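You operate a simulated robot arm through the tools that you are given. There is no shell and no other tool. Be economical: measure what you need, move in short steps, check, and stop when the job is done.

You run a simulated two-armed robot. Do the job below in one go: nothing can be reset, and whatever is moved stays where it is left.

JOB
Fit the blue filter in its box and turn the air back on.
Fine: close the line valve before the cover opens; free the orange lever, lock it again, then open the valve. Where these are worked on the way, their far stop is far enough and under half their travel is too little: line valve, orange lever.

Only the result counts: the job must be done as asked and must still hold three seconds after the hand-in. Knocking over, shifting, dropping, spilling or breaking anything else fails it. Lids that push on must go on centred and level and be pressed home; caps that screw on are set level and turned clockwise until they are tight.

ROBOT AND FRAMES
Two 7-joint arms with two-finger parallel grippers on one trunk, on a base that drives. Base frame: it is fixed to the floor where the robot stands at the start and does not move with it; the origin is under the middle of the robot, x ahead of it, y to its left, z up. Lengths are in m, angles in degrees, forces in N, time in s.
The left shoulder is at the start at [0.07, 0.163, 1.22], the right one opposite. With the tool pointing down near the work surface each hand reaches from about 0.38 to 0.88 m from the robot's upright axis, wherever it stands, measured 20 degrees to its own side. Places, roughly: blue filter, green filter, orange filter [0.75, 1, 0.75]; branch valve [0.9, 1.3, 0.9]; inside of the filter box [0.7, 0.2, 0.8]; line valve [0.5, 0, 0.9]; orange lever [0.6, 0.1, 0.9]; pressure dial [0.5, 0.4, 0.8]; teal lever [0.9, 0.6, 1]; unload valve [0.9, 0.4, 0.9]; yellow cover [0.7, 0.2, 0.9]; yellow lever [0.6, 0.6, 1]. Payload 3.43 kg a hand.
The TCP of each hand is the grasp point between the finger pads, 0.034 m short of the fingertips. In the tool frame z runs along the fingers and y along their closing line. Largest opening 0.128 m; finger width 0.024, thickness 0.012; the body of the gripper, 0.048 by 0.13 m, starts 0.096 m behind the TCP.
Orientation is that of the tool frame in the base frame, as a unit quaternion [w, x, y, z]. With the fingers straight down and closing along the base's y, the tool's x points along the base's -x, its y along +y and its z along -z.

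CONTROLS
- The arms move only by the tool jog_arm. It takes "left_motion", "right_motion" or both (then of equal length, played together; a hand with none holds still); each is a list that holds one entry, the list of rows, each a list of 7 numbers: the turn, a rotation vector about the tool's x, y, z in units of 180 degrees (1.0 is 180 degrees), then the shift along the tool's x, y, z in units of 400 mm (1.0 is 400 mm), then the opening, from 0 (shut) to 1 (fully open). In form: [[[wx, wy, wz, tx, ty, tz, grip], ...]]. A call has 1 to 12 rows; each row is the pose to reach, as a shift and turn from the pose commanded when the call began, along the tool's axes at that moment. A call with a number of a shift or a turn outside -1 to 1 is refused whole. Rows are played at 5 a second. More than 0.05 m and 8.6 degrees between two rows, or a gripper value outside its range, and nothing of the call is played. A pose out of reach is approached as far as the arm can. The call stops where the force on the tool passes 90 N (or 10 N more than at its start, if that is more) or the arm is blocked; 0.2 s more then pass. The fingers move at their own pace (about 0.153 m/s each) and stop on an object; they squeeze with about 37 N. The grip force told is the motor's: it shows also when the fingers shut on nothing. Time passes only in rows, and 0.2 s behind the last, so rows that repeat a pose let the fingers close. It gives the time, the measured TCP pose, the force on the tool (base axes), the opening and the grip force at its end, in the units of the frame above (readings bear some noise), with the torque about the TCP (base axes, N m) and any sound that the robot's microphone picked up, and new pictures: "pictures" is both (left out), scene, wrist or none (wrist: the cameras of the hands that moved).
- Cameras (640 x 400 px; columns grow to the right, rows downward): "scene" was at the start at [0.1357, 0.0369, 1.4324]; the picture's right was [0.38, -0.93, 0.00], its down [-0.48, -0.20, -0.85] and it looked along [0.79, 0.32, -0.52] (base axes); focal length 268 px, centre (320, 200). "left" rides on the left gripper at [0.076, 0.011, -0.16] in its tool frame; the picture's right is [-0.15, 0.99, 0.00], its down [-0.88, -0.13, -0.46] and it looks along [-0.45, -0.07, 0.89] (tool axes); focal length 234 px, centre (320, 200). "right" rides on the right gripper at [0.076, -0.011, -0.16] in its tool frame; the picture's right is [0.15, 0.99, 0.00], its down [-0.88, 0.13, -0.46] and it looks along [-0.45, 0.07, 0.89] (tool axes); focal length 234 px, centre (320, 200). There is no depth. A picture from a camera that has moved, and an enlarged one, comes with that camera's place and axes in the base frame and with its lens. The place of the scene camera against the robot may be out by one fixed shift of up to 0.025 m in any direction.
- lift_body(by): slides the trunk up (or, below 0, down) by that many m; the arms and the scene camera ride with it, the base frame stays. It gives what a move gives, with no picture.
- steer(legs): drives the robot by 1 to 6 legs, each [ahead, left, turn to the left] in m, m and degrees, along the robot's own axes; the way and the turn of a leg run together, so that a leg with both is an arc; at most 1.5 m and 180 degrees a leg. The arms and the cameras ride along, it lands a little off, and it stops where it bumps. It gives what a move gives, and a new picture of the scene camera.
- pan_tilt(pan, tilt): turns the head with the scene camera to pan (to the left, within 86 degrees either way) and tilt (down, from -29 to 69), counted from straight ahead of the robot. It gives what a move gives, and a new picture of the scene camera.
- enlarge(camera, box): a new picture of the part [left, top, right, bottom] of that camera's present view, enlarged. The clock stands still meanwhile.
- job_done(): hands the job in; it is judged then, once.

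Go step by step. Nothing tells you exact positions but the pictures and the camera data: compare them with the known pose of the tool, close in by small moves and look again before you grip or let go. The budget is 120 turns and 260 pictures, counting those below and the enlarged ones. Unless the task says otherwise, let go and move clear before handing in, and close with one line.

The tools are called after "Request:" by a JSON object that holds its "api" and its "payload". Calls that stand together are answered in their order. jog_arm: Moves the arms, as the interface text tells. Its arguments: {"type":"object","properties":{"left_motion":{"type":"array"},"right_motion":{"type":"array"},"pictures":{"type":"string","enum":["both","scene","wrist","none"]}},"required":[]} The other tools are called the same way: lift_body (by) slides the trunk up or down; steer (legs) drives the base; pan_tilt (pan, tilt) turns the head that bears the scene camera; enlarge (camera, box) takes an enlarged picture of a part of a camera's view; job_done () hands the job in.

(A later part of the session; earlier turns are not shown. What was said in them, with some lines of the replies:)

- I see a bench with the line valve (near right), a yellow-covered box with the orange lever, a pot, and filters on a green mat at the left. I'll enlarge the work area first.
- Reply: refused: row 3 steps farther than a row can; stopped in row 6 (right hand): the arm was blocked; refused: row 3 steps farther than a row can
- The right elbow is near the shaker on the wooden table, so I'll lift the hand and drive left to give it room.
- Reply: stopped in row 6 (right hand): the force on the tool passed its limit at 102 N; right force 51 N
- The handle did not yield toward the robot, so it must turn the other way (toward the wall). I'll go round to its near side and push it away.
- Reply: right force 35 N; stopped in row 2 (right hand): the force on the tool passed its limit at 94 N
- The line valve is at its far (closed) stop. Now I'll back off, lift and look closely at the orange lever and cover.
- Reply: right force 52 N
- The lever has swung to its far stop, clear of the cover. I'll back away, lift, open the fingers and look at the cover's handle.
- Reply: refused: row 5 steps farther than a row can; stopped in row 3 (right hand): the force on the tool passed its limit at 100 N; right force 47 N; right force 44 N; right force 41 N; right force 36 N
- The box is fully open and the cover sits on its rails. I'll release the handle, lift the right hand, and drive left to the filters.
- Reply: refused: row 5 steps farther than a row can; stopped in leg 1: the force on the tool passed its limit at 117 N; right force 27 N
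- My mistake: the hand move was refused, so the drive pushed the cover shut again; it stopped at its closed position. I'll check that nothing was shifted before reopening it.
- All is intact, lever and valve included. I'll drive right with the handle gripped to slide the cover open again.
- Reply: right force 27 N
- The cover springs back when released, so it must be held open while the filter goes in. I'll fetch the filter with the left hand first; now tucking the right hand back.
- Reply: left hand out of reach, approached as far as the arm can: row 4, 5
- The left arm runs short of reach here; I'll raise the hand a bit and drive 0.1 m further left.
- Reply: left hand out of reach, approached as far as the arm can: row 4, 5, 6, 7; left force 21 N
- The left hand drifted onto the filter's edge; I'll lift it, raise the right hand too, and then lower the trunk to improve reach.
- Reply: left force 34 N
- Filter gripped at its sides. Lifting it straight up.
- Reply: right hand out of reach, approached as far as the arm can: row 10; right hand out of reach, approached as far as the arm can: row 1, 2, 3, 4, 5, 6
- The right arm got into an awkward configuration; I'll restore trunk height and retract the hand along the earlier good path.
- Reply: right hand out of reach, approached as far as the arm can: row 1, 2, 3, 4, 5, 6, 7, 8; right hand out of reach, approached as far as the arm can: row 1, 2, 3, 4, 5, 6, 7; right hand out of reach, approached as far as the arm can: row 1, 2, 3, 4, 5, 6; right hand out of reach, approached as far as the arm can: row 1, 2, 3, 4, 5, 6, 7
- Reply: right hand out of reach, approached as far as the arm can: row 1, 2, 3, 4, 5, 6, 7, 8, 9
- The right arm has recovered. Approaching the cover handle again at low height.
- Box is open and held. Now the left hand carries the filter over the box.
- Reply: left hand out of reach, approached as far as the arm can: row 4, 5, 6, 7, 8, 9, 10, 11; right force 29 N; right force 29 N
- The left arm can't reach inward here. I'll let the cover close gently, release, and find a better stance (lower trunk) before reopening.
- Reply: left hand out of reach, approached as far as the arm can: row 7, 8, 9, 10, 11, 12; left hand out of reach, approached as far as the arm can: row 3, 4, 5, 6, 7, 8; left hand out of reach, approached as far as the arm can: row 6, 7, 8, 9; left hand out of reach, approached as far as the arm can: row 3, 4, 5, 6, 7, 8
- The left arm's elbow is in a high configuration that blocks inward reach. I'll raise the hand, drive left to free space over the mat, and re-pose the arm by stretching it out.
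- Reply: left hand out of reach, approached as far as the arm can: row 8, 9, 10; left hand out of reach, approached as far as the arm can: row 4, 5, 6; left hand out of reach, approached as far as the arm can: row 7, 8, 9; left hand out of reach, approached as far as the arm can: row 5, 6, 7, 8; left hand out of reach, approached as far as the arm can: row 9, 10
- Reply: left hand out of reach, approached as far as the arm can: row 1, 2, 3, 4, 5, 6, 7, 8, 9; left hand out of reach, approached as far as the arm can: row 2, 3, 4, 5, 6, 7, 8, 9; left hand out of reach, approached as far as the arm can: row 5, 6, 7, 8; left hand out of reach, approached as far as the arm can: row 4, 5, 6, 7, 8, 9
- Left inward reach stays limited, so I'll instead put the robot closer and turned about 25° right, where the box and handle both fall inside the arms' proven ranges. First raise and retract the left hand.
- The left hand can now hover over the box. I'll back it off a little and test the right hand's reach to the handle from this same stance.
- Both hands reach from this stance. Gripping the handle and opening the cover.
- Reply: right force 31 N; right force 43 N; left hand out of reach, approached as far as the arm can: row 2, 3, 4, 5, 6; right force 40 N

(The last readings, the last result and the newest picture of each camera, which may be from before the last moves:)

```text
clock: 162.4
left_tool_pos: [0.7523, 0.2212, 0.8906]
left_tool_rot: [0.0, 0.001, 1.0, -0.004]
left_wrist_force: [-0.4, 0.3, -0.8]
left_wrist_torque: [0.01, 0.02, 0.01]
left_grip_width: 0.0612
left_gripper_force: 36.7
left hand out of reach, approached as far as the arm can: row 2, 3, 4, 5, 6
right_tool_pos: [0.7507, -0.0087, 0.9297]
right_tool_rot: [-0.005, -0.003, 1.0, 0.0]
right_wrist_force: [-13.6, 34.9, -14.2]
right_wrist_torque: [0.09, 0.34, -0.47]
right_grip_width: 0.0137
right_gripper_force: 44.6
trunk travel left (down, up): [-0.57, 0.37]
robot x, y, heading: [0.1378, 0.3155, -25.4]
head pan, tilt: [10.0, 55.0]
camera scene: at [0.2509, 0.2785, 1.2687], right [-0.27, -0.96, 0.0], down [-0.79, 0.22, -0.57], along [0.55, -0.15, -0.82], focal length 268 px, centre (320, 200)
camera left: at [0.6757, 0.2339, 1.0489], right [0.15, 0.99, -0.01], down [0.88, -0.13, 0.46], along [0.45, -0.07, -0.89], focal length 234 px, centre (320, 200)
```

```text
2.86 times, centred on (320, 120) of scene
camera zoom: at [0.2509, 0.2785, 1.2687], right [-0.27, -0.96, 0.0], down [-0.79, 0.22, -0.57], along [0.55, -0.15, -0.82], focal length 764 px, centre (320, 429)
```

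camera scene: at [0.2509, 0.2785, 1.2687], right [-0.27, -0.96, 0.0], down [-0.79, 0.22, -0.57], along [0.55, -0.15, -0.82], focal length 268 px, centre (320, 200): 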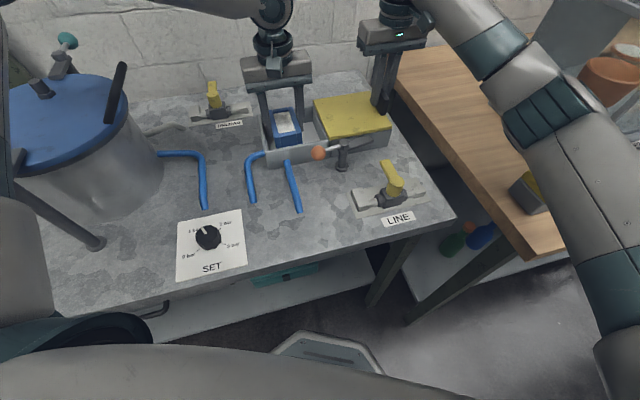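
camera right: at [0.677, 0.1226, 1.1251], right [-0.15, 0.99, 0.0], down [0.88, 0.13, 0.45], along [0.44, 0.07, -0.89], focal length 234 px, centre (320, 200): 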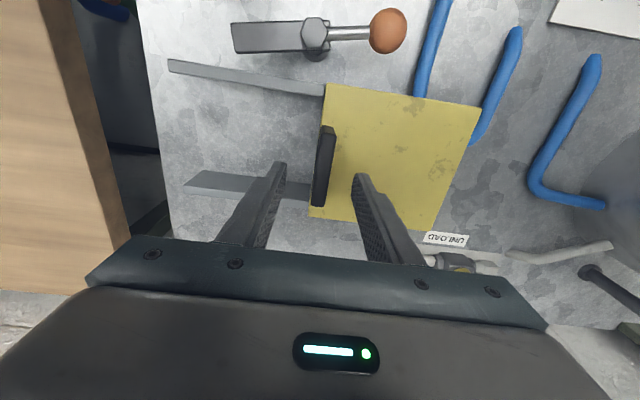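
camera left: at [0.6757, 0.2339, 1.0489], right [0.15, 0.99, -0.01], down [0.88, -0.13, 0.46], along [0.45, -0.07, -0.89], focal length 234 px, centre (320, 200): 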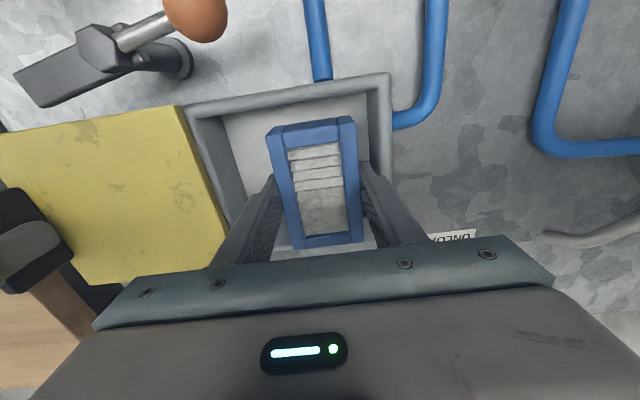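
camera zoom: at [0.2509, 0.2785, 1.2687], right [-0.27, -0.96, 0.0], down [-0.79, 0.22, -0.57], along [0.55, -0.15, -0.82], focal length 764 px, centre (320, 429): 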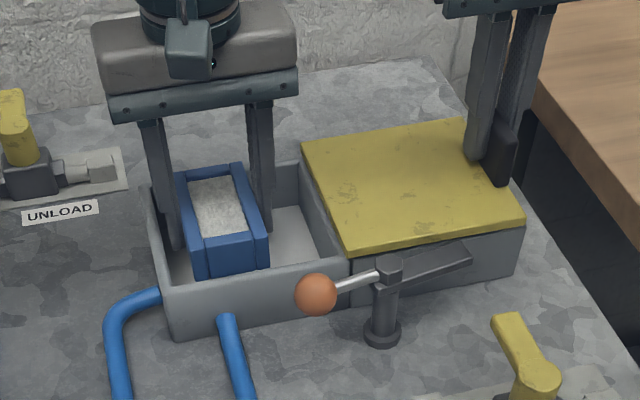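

Request:
{"api": "jog_arm", "payload": {"left_motion": [[[0, 0, 0, 0, 0.0, -0.03, 0.2], [0, 0, 0, 0, 0.0, -0.06, 0.2], [0, 0, 0, 0, 0.0, -0.09, 0.2], [0, 0, 0, 0, 0, -0.09, 0.2]]], "right_motion": [[[0, 0, 0, 0, 0.0, 0, 0], [0, 0, 0, 0, 0.03, 0, 0], [0, 0, 0, 0, 0.06, 0, 0], [0, 0, 0, 0, 0.075, 0, 0]]], "pictures": "none"}}

Request:
{"api": "steer", "payload": {"legs": [[0.0129, -0.0271, 0]]}}

```text
clock: 163.4
left_tool_pos: [0.7525, 0.2191, 0.9269]
left_tool_rot: [0.001, 0.001, 1.0, 0.0]
left_wrist_force: [-0.3, -0.8, 0.1]
left_wrist_torque: [-0.02, -0.05, -0.04]
left_grip_width: 0.0606
left_gripper_force: 37.4
right_tool_pos: [0.75, 0.0155, 0.9299]
right_tool_rot: [-0.002, -0.002, 1.0, 0.0]
right_wrist_force: [5.6, 5.7, -0.7]
right_wrist_torque: [-0.15, -1.31, -0.11]
right_grip_width: 0.0136
right_gripper_force: 45.7
trunk travel left (down, up): [-0.57, 0.37]
robot x, y, heading: [0.1355, 0.3116, -25.6]
head pan, tilt: [10.0, 55.0]
```

```text
clock: 164.3
left_tool_pos: [0.7521, 0.1906, 0.9284]
left_tool_rot: [0.001, 0.0, 1.0, -0.001]
left_wrist_force: [0.4, 0.0, 0.1]
left_wrist_torque: [0.03, 0.0, 0.0]
left_grip_width: 0.0606
left_gripper_force: 36.7
right_tool_pos: [0.7501, -0.0098, 0.9299]
right_tool_rot: [-0.004, -0.003, 1.0, 0.001]
right_wrist_force: [7.1, 23.9, 4.4]
right_wrist_torque: [0.26, 0.82, -0.54]
right_grip_width: 0.0135
right_gripper_force: 45.5
trunk travel left (down, up): [-0.57, 0.37]
robot x, y, heading: [0.1379, 0.2822, -25.4]
head pan, tilt: [10.0, 55.0]
camera scene: at [0.2525, 0.2471, 1.2686], right [-0.27, -0.96, 0.0], down [-0.79, 0.22, -0.57], along [0.55, -0.15, -0.82], focal length 268 px, centre (320, 200)
```

scene: 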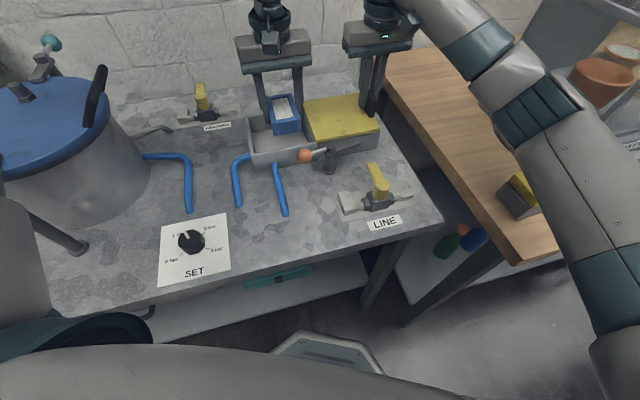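

Request:
{"api": "jog_arm", "payload": {"left_motion": [[[0, 0, 0, 0, 0.035, 0.0, 0.2], [0, 0, 0, 0, 0.035, 0.06, 0.2], [0, 0, 0, 0, 0.035, 0.1, 0.2], [0, 0, 0, 0, 0.035, 0.13, 0.2], [0, 0, 0, 0, 0.035, 0.15, 0.2], [0, 0, 0, 0, 0.035, 0.15, 0.2]]], "pictures": "none"}}

Request:
{"api": "enlarge", "payload": {"camera": "scene", "box": [210, 50, 410, 190]}}

Request:
{"api": "enlarge", "payload": {"camera": "left", "box": [200, 60, 440, 260]}}

```text
clock: 165.7
left_tool_pos: [0.7548, 0.2056, 0.8655]
left_tool_rot: [0.001, 0.0, 1.0, -0.001]
left_wrist_force: [-0.1, -0.9, -1.2]
left_wrist_torque: [-0.03, 0.05, 0.02]
left_grip_width: 0.0608
left_gripper_force: 37.0
right_tool_pos: [0.7499, -0.0084, 0.9299]
right_tool_rot: [-0.004, -0.004, 1.0, 0.001]
right_wrist_force: [3.4, 8.7, -0.6]
right_wrist_torque: [-0.33, -0.77, -0.5]
right_grip_width: 0.0138
right_gripper_force: 44.6
trunk travel left (down, up): [-0.57, 0.37]
robot x, y, heading: [0.1332, 0.2825, -25.5]
head pan, tilt: [10.0, 55.0]
```

```text
2.86 times, centred on (310, 120) of scene
camera zoom: at [0.2522, 0.2468, 1.2685], right [-0.26, -0.96, 0.0], down [-0.79, 0.22, -0.57], along [0.55, -0.15, -0.82], focal length 764 px, centre (349, 429)
```

zoom: 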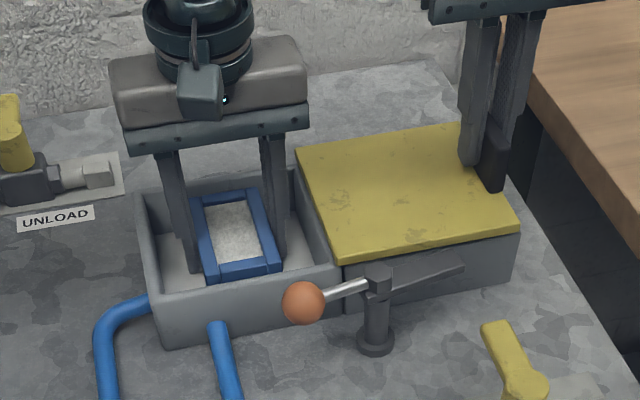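

```text
2.00 times, centred on (320, 160) of left
camera zoom: at [0.6777, 0.2161, 1.0249], right [0.15, 0.99, 0.0], down [0.88, -0.13, 0.46], along [0.45, -0.07, -0.89], focal length 468 px, centre (320, 280)
```

zoom: 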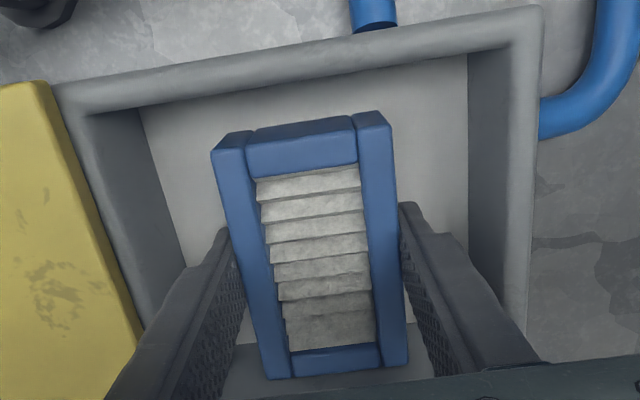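

Request:
{"api": "jog_arm", "payload": {"left_motion": [[[0, 0, 0, 0, 0, 0.01, 0.2], [0, 0, 0, 0, 0, 0.018, 0.2], [0, 0, 0, 0, 0, 0.018, 0.2]]], "pictures": "none"}}

```text
clock: 166.5
left_tool_pos: [0.753, 0.2047, 0.8648]
left_tool_rot: [0.003, -0.001, 1.0, -0.002]
left_wrist_force: [-3.0, 9.9, 54.1]
left_wrist_torque: [2.25, 0.73, -0.29]
left_grip_width: 0.0609
left_gripper_force: 36.9
right_tool_pos: [0.7488, -0.0089, 0.9299]
right_tool_rot: [-0.002, -0.004, 1.0, 0.001]
right_wrist_force: [24.0, 6.9, -17.2]
right_wrist_torque: [-0.31, -0.31, -0.45]
right_grip_width: 0.0139
right_gripper_force: 45.0
trunk travel left (down, up): [-0.57, 0.37]
robot x, y, heading: [0.1317, 0.2808, -25.4]
head pan, tilt: [10.0, 55.0]
```

Filter rests on the box floor. Release gently and lift the left hand clear.

Request:
{"api": "jog_arm", "payload": {"left_motion": [[[0, 0, 0, 0, 0, -0.014, 0.2], [0, 0, 0, 0, 0, -0.014, 0.5], [0, 0, 0, 0, 0, -0.014, 0.62], [0, 0, 0, 0, 0, -0.014, 0.62], [0, 0, 0, 0, 0, -0.08, 0.62], [0, 0, 0, 0, 0, -0.18, 0.62], [0, 0, 0, 0, 0, -0.28, 0.62], [0, 0, 0, 0.02, 0.06, -0.36, 0.62], [0, 0, 0, 0.05, 0.14, -0.44, 0.62], [0, 0, 0, 0.1, 0.22, -0.5, 0.62], [0, 0, 0, 0.16, 0.3, -0.55, 0.62], [0, 0, 0, 0.22, 0.36, -0.6, 0.62]]], "pictures": "none"}}

Request:
{"api": "enlarge", "payload": {"camera": "scene", "box": [210, 50, 410, 190]}}

```text
clock: 169.1
left_tool_pos: [0.6627, 0.3504, 1.1012]
left_tool_rot: [0.001, 0.0, 1.0, -0.002]
left_wrist_force: [0.2, -0.1, 0.4]
left_wrist_torque: [-0.02, 0.02, 0.0]
left_grip_width: 0.0794
left_gripper_force: 0.0
right_tool_pos: [0.7489, -0.0091, 0.93]
right_tool_rot: [-0.003, -0.003, 1.0, 0.001]
right_wrist_force: [-1.9, 11.6, 1.3]
right_wrist_torque: [-0.45, -1.41, -0.61]
right_grip_width: 0.0137
right_gripper_force: 44.8
trunk travel left (down, up): [-0.57, 0.37]
robot x, y, heading: [0.134, 0.287, -25.3]
head pan, tilt: [10.0, 55.0]
```

```text
2.86 times, centred on (310, 120) of scene
camera zoom: at [0.2517, 0.2474, 1.2685], right [-0.27, -0.96, 0.0], down [-0.79, 0.22, -0.57], along [0.55, -0.15, -0.82], focal length 764 px, centre (349, 429)
```

zoom: 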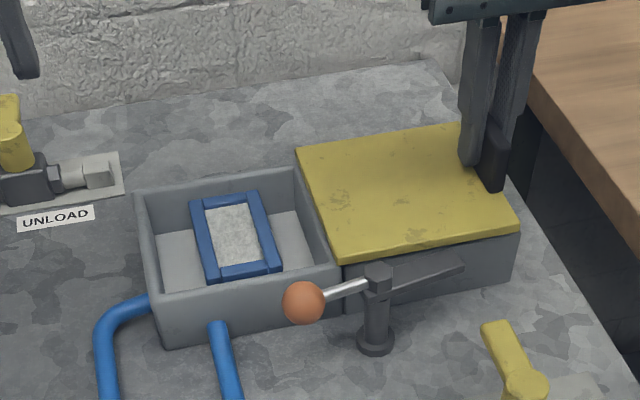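

Filter lies flat in the box. Sliding the cover shut with the right hand.

Request:
{"api": "jog_arm", "payload": {"right_motion": [[[0, 0, 0, 0, 0.05, 0, 0], [0, 0, 0, 0, 0.1, 0, 0], [0, 0, 0, 0, 0.15, 0, 0], [0, 0, 0, 0, 0.2, 0, 0], [0, 0, 0, 0, 0.25, 0, 0], [0, 0, 0, 0, 0.3, 0, 0], [0, 0, 0, 0, 0.35, 0, 0], [0, 0, 0, 0, 0.378, 0, 0], [0, 0, 0, 0, 0.378, 0, 0]]], "pictures": "none"}}

Request:
{"api": "enlarge", "payload": {"camera": "scene", "box": [210, 50, 410, 190]}}

```text
clock: 171.1
left_tool_pos: [0.6619, 0.3472, 1.1024]
left_tool_rot: [0.001, 0.0, 1.0, 0.0]
left_wrist_force: [0.0, 0.4, 0.2]
left_wrist_torque: [0.0, 0.0, 0.0]
left_grip_width: 0.0795
left_gripper_force: 0.0
right_tool_pos: [0.7485, 0.136, 0.93]
right_tool_rot: [-0.003, -0.003, 1.0, 0.001]
right_wrist_force: [3.5, -8.9, 13.5]
right_wrist_torque: [-0.63, 1.15, -0.21]
right_grip_width: 0.0138
right_gripper_force: 45.2
trunk travel left (down, up): [-0.57, 0.37]
robot x, y, heading: [0.1346, 0.284, -25.4]
head pan, tilt: [10.0, 55.0]
```

```text
2.86 times, centred on (310, 120) of scene
camera zoom: at [0.251, 0.2446, 1.2688], right [-0.27, -0.96, 0.0], down [-0.79, 0.22, -0.57], along [0.55, -0.15, -0.82], focal length 764 px, centre (349, 429)
```

zoom: 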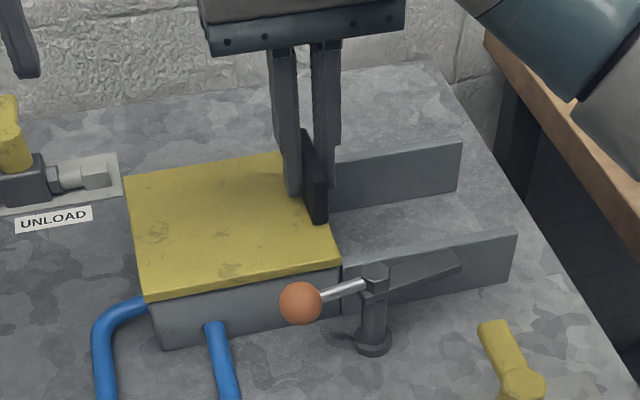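

The cover is shut. Releasing the handle and moving the right hand to in front of the lever's bar, to swing it back to the locked side.

Request:
{"api": "jog_arm", "payload": {"right_motion": [[[0, 0, 0, 0, 0, 0, 0.2], [0, 0, 0, 0, 0, 0, 0.35], [0, 0, 0, 0, 0, -0.08, 0.35], [0, 0, 0, 0, 0, -0.16, 0.35], [0, 0, 0, 0.08, -0.04, -0.18, 0.2], [0, 0, 0, 0.17, -0.08, -0.18, 0], [0, 0, 0, 0.26, -0.13, -0.18, 0], [0, 0, 0, 0.335, -0.171, -0.18, 0], [0, 0, 0, 0.335, -0.171, -0.1, 0], [0, 0, 0, 0.335, -0.171, -0.06, 0]]], "pictures": "wrist"}}

Request:
{"api": "enlarge", "payload": {"camera": "scene", "box": [250, 70, 450, 220]}}

```text
clock: 173.3
left_tool_pos: [0.6619, 0.3481, 1.1025]
left_tool_rot: [0.001, 0.0, 1.0, 0.0]
left_wrist_force: [0.2, -0.4, 0.2]
left_wrist_torque: [0.03, 0.0, -0.03]
left_grip_width: 0.0792
left_gripper_force: 0.0
right_tool_pos: [0.6147, 0.0734, 0.9545]
right_tool_rot: [-0.002, -0.003, 1.0, 0.002]
right_wrist_force: [-0.1, 0.0, 0.1]
right_wrist_torque: [0.0, 0.0, -0.02]
right_grip_width: 0.0
right_gripper_force: 32.8
trunk travel left (down, up): [-0.57, 0.37]
robot x, y, heading: [0.1342, 0.2859, -25.5]
head pan, tilt: [10.0, 55.0]
camera right: at [0.5399, 0.0611, 1.1147], right [-0.15, 0.99, 0.0], down [0.88, 0.13, 0.45], along [0.45, 0.07, -0.89], focal length 234 px, centre (320, 200)
```

right: 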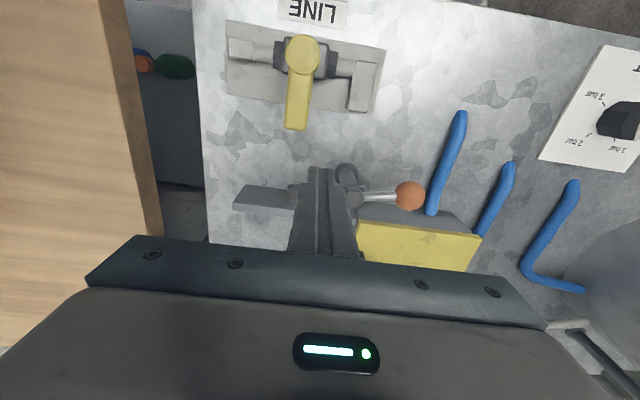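

```text
2.67 times, centred on (350, 145) of scene
camera zoom: at [0.2513, 0.2451, 1.2686], right [-0.27, -0.96, 0.0], down [-0.79, 0.22, -0.57], along [0.55, -0.15, -0.82], focal length 713 px, centre (240, 347)
```

zoom: 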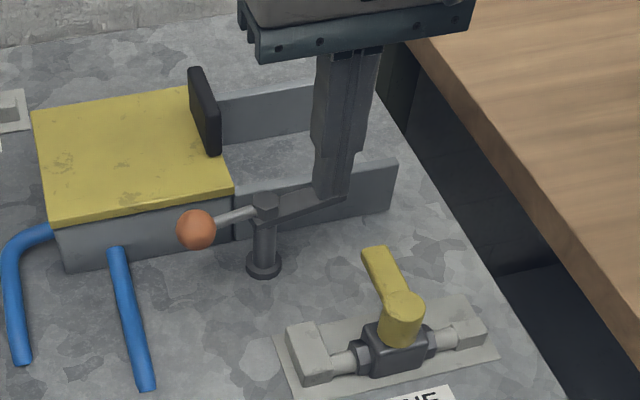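

Request:
{"api": "jog_arm", "payload": {"right_motion": [[[0, 0, 0, 0, 0, 0.06, 0], [0, 0, 0, 0, 0, 0.111, 0], [0, 0, 0, -0.025, -0.005, 0.111, 0], [0, 0, 0, -0.051, -0.01, 0.111, 0], [0, 0, 0, -0.083, -0.013, 0.111, 0], [0, 0, 0, -0.114, -0.008, 0.111, 0], [0, 0, 0, -0.143, 0.0055, 0.111, 0], [0, 0, 0, -0.168, 0.026, 0.111, 0], [0, 0, 0, -0.186, 0.052, 0.111, 0], [0, 0, 0, -0.1945, 0.0715, 0.111, 0]]], "pictures": "wrist"}}

Request:
{"api": "enlarge", "payload": {"camera": "scene", "box": [250, 70, 450, 220]}}

```text
clock: 175.5
left_tool_pos: [0.661, 0.3427, 1.1027]
left_tool_rot: [0.003, 0.001, 1.0, 0.001]
left_wrist_force: [-0.1, -0.1, -0.2]
left_wrist_torque: [0.0, 0.01, 0.03]
left_grip_width: 0.0793
left_gripper_force: 0.0
right_tool_pos: [0.6872, 0.0923, 0.911]
right_tool_rot: [-0.005, 0.0, 1.0, 0.001]
right_wrist_force: [-19.3, -32.3, 5.9]
right_wrist_torque: [-0.87, 0.52, 0.44]
right_grip_width: 0.0
right_gripper_force: 33.4
trunk travel left (down, up): [-0.57, 0.37]
robot x, y, heading: [0.1329, 0.2817, -25.2]
head pan, tilt: [10.0, 55.0]
camera right: at [0.6141, 0.0812, 1.0705], right [-0.15, 0.99, 0.0], down [0.88, 0.13, 0.45], along [0.44, 0.07, -0.89], focal length 234 px, centre (320, 200)
```

right: 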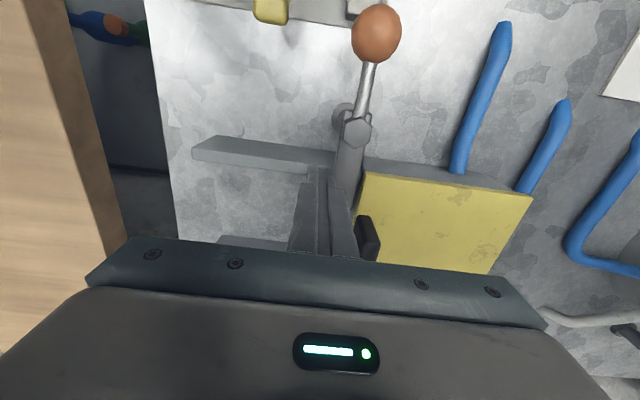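

```text
2.67 times, centred on (350, 145) of scene
camera zoom: at [0.2483, 0.2395, 1.2688], right [-0.27, -0.96, 0.0], down [-0.79, 0.22, -0.57], along [0.55, -0.15, -0.82], focal length 713 px, centre (240, 347)
```

zoom: 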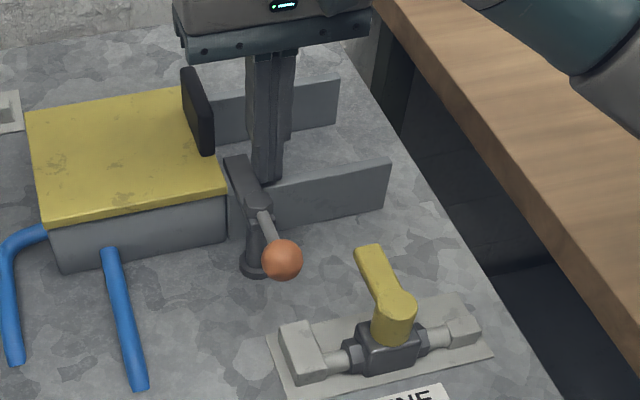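

Request:
{"api": "jog_arm", "payload": {"right_motion": [[[0, 0, 0, -0.005, 0.02, 0, 0], [0, 0, 0, -0.008, 0.04, 0, 0], [0, 0, 0, -0.008, 0.05, 0, 0]]], "pictures": "none"}}

Request:
{"api": "enlarge", "payload": {"camera": "scene", "box": [270, 90, 390, 190]}}

```text
clock: 176.1
left_tool_pos: [0.6613, 0.3429, 1.1026]
left_tool_rot: [0.0, 0.003, 1.0, -0.001]
left_wrist_force: [0.4, 1.7, -1.4]
left_wrist_torque: [-0.09, 0.03, -0.02]
left_grip_width: 0.0795
left_gripper_force: 0.0
right_tool_pos: [0.689, 0.0948, 0.9105]
right_tool_rot: [-0.011, 0.011, 1.0, -0.018]
right_wrist_force: [-21.1, -38.1, 7.9]
right_wrist_torque: [-0.86, 0.66, 0.66]
right_grip_width: 0.0001
right_gripper_force: 32.6
trunk travel left (down, up): [-0.57, 0.37]
robot x, y, heading: [0.1351, 0.2834, -25.7]
head pan, tilt: [10.0, 55.0]
stopped in row 3 (right hand): the force on the tool passed its limit at 93 N (the readings are from after the stop); the commanded pose is now the measured one
```

```text
4.00 times, centred on (330, 140) of scene
camera zoom: at [0.2489, 0.2439, 1.2687], right [-0.27, -0.96, 0.0], down [-0.79, 0.22, -0.57], along [0.55, -0.16, -0.82], focal length 1070 px, centre (280, 440)
```

zoom: 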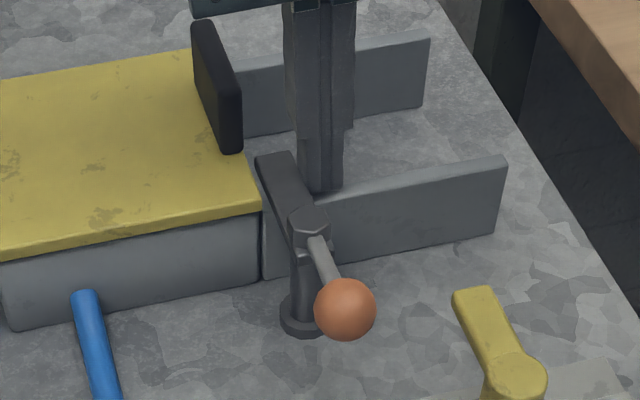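

Lever is locked at its stop. Now the right hand goes to the far side of the line valve handle to turn it back open.

Request:
{"api": "jog_arm", "payload": {"right_motion": [[[0, 0, 0, 0, -0.02, -0.08, 0], [-0.0115, -0.007, -0.007, 0.02, -0.03, -0.19, 0], [-0.0115, -0.007, -0.007, 0.12, -0.04, -0.2, 0], [-0.0115, -0.007, -0.007, 0.22, -0.045, -0.2, 0], [-0.0115, -0.007, -0.007, 0.3075, -0.048, -0.2, 0], [-0.0115, -0.007, -0.007, 0.3075, -0.048, -0.12, 0], [-0.0115, -0.007, -0.007, 0.3075, -0.048, -0.06, 0], [-0.0115, -0.007, -0.007, 0.3075, -0.048, -0.06, 0]]], "pictures": "wrist"}}

Request:
{"api": "enlarge", "payload": {"camera": "right", "box": [220, 60, 460, 230]}}

```text
clock: 177.9
left_tool_pos: [0.6626, 0.3453, 1.1017]
left_tool_rot: [0.001, 0.003, 1.0, -0.001]
left_wrist_force: [-0.6, 0.2, -0.2]
left_wrist_torque: [0.01, 0.04, -0.01]
left_grip_width: 0.0796
left_gripper_force: 0.0
right_tool_pos: [0.5673, 0.085, 0.9371]
right_tool_rot: [0.002, -0.005, 1.0, 0.006]
right_wrist_force: [0.7, 0.3, 0.5]
right_wrist_torque: [0.0, -0.01, 0.01]
right_grip_width: 0.0001
right_gripper_force: 33.2
trunk travel left (down, up): [-0.57, 0.37]
robot x, y, heading: [0.1342, 0.2821, -25.7]
head pan, tilt: [10.0, 55.0]
camera right: at [0.4923, 0.0709, 1.0946], right [-0.16, 0.99, 0.01], down [0.88, 0.13, 0.46], along [0.45, 0.08, -0.89], focal length 234 px, centre (320, 200)
```

right: 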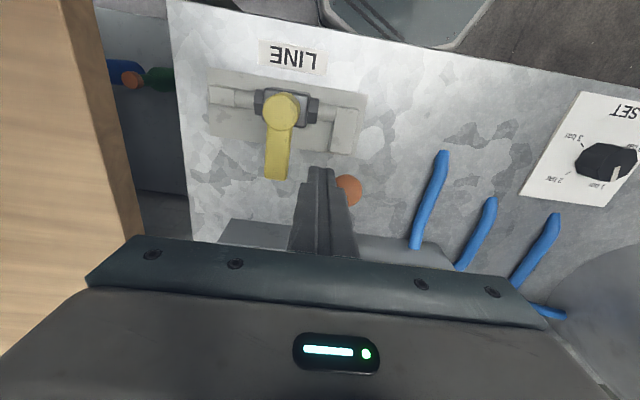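

```text
2.35 times, centred on (340, 145) of right
camera zoom: at [0.4923, 0.0709, 1.0946], right [-0.16, 0.99, 0.01], down [0.88, 0.13, 0.46], along [0.45, 0.08, -0.89], focal length 551 px, centre (273, 329)
```

zoom: 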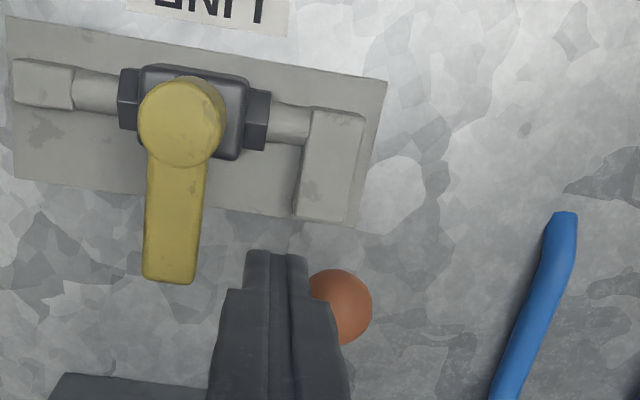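

Request:
{"api": "jog_arm", "payload": {"right_motion": [[[0, 0, 0, 0, -0.02, 0.07, 0], [0, 0, 0, 0, -0.02, 0.138, 0], [0, 0, 0, 0, -0.05, 0.138, 0], [0, 0, 0, -0.009, -0.08, 0.138, 0], [0, 0, 0, -0.01, -0.1115, 0.138, 0], [0, 0, 0, -0.003, -0.142, 0.138, 0], [0, 0, 0, 0.013, -0.1695, 0.138, 0], [0, 0, 0, 0.0345, -0.1925, 0.138, 0], [0, 0, 0, 0.061, -0.209, 0.138, 0], [0, 0, 0, 0.075, -0.214, 0.138, 0]]], "pictures": "wrist"}}

```text
clock: 180.1
left_tool_pos: [0.6656, 0.3453, 1.1]
left_tool_rot: [-0.001, 0.002, 1.0, -0.001]
left_wrist_force: [-0.1, 0.3, 1.4]
left_wrist_torque: [-0.01, 0.02, -0.02]
left_grip_width: 0.0792
left_gripper_force: 0.0
right_tool_pos: [0.545, 0.0026, 0.8799]
right_tool_rot: [0.002, -0.005, 1.0, 0.008]
right_wrist_force: [22.0, 5.2, 0.2]
right_wrist_torque: [-0.09, 0.21, -0.12]
right_grip_width: 0.0
right_gripper_force: 32.8
trunk travel left (down, up): [-0.57, 0.37]
robot x, y, heading: [0.1382, 0.2839, -25.6]
head pan, tilt: [10.0, 55.0]
camera right: at [0.4691, -0.0128, 1.0375], right [-0.16, 0.99, 0.01], down [0.88, 0.13, 0.46], along [0.45, 0.08, -0.89], focal length 234 px, centre (320, 200)
```

right: 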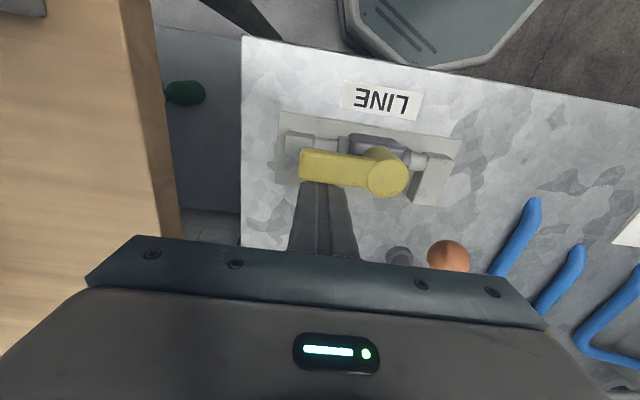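

Request:
{"api": "jog_arm", "payload": {"right_motion": [[[0, 0, 0, 0.02, 0.0, 0, 0], [0, 0, 0, 0.035, 0.0, 0, 0]]], "pictures": "none"}}

Request:
{"api": "jog_arm", "payload": {"right_motion": [[[0, 0, 0, -0.04, 0, 0, 0], [0, 0, 0, -0.05, 0, -0.1, 0], [0, 0, 0, -0.05, 0, -0.2, 0], [0, 0, 0, 0, -0.05, -0.3, 0], [0, 0, 0, 0.06, -0.1, -0.36, 0.2], [0, 0, 0, 0.1, -0.15, -0.42, 0.2]]], "left_motion": [[[0, 0, 0, 0.02, 0.02, -0.06, 0.6], [0, 0, 0, 0.05, 0.04, -0.12, 0.6], [0, 0, 0, 0.1, 0.06, -0.18, 0.6], [0, 0, 0, 0.15, 0.06, -0.24, 0.6], [0, 0, 0, 0.22, 0.06, -0.28, 0.6], [0, 0, 0, 0.28, 0.06, -0.3, 0.6]]], "pictures": "scene"}}

Request:
{"api": "enlarge", "payload": {"camera": "scene", "box": [220, 80, 460, 250]}}

```text
clock: 180.9
left_tool_pos: [0.6678, 0.3464, 1.0984]
left_tool_rot: [-0.001, 0.0, 1.0, -0.001]
left_wrist_force: [-0.6, 0.4, 0.1]
left_wrist_torque: [-0.04, -0.07, 0.01]
left_grip_width: 0.0793
left_gripper_force: 0.0
right_tool_pos: [0.5457, 0.0007, 0.8815]
right_tool_rot: [0.017, 0.001, 1.0, 0.011]
right_wrist_force: [46.7, 1.9, -6.6]
right_wrist_torque: [0.45, 0.67, -0.07]
right_grip_width: 0.0
right_gripper_force: 32.4
trunk travel left (down, up): [-0.57, 0.37]
robot x, y, heading: [0.1397, 0.2825, -25.3]
head pan, tilt: [10.0, 55.0]
stopped in row 2 (right hand): the force on the tool passed its limit at 92 N (the readings are from after the stop); the commanded pose is now the measured one
```

```text
clock: 182.3
left_tool_pos: [0.5491, 0.3726, 1.2198]
left_tool_rot: [0.002, 0.001, 1.0, 0.0]
left_wrist_force: [-0.1, 0.9, -0.1]
left_wrist_torque: [0.01, -0.03, -0.01]
left_grip_width: 0.0769
left_gripper_force: 0.0
right_tool_pos: [0.4865, -0.0613, 1.0515]
right_tool_rot: [0.014, -0.004, 1.0, 0.008]
right_wrist_force: [-0.9, -0.7, -0.2]
right_wrist_torque: [-0.01, -0.03, -0.01]
right_grip_width: 0.0255
right_gripper_force: 0.0
trunk travel left (down, up): [-0.57, 0.37]
robot x, y, heading: [0.1357, 0.2836, -25.2]
head pan, tilt: [10.0, 55.0]
camera scene: at [0.2501, 0.2435, 1.2687], right [-0.27, -0.96, 0.0], down [-0.79, 0.22, -0.57], along [0.55, -0.15, -0.82], focal length 268 px, centre (320, 200)
```

scene: 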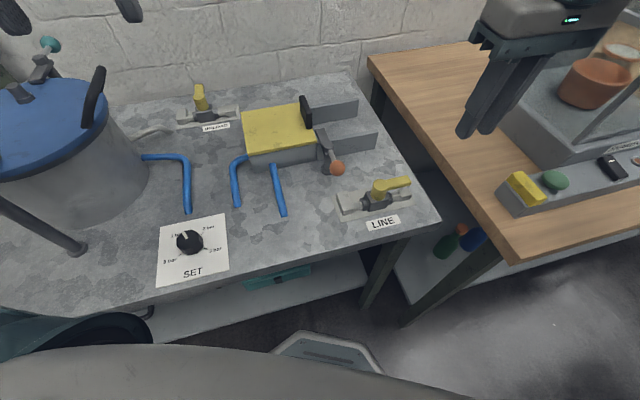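

```text
2.35 times, centred on (340, 165) of scene
camera zoom: at [0.2501, 0.2435, 1.2687], right [-0.27, -0.96, 0.0], down [-0.79, 0.22, -0.57], along [0.55, -0.15, -0.82], focal length 629 px, centre (273, 282)
```

zoom: 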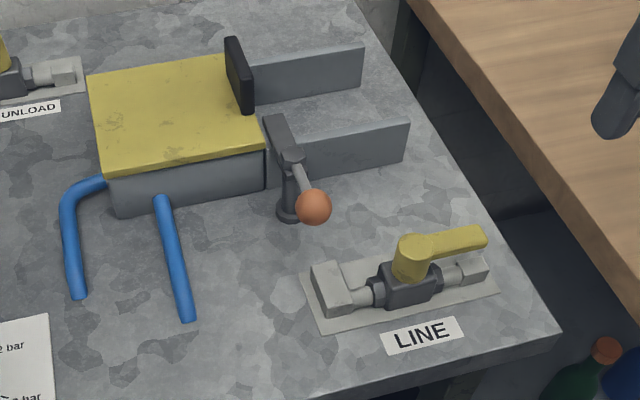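

The cover is shut over the blue filter, the lever is locked, the line valve is open along its pipe, and both hands are clear. I'm handing it in.

Request:
{"api": "job_done", "payload": {}}

```text
The job is handed in.
```

The blue filter is in its box with the cover shut, the orange lever is locked and the line valve is open again. On the way, one drive with the cover still gripped pushed it shut for a moment, and the left finger pressed lightly on the filter's edge; I saw nothing shifted either time.
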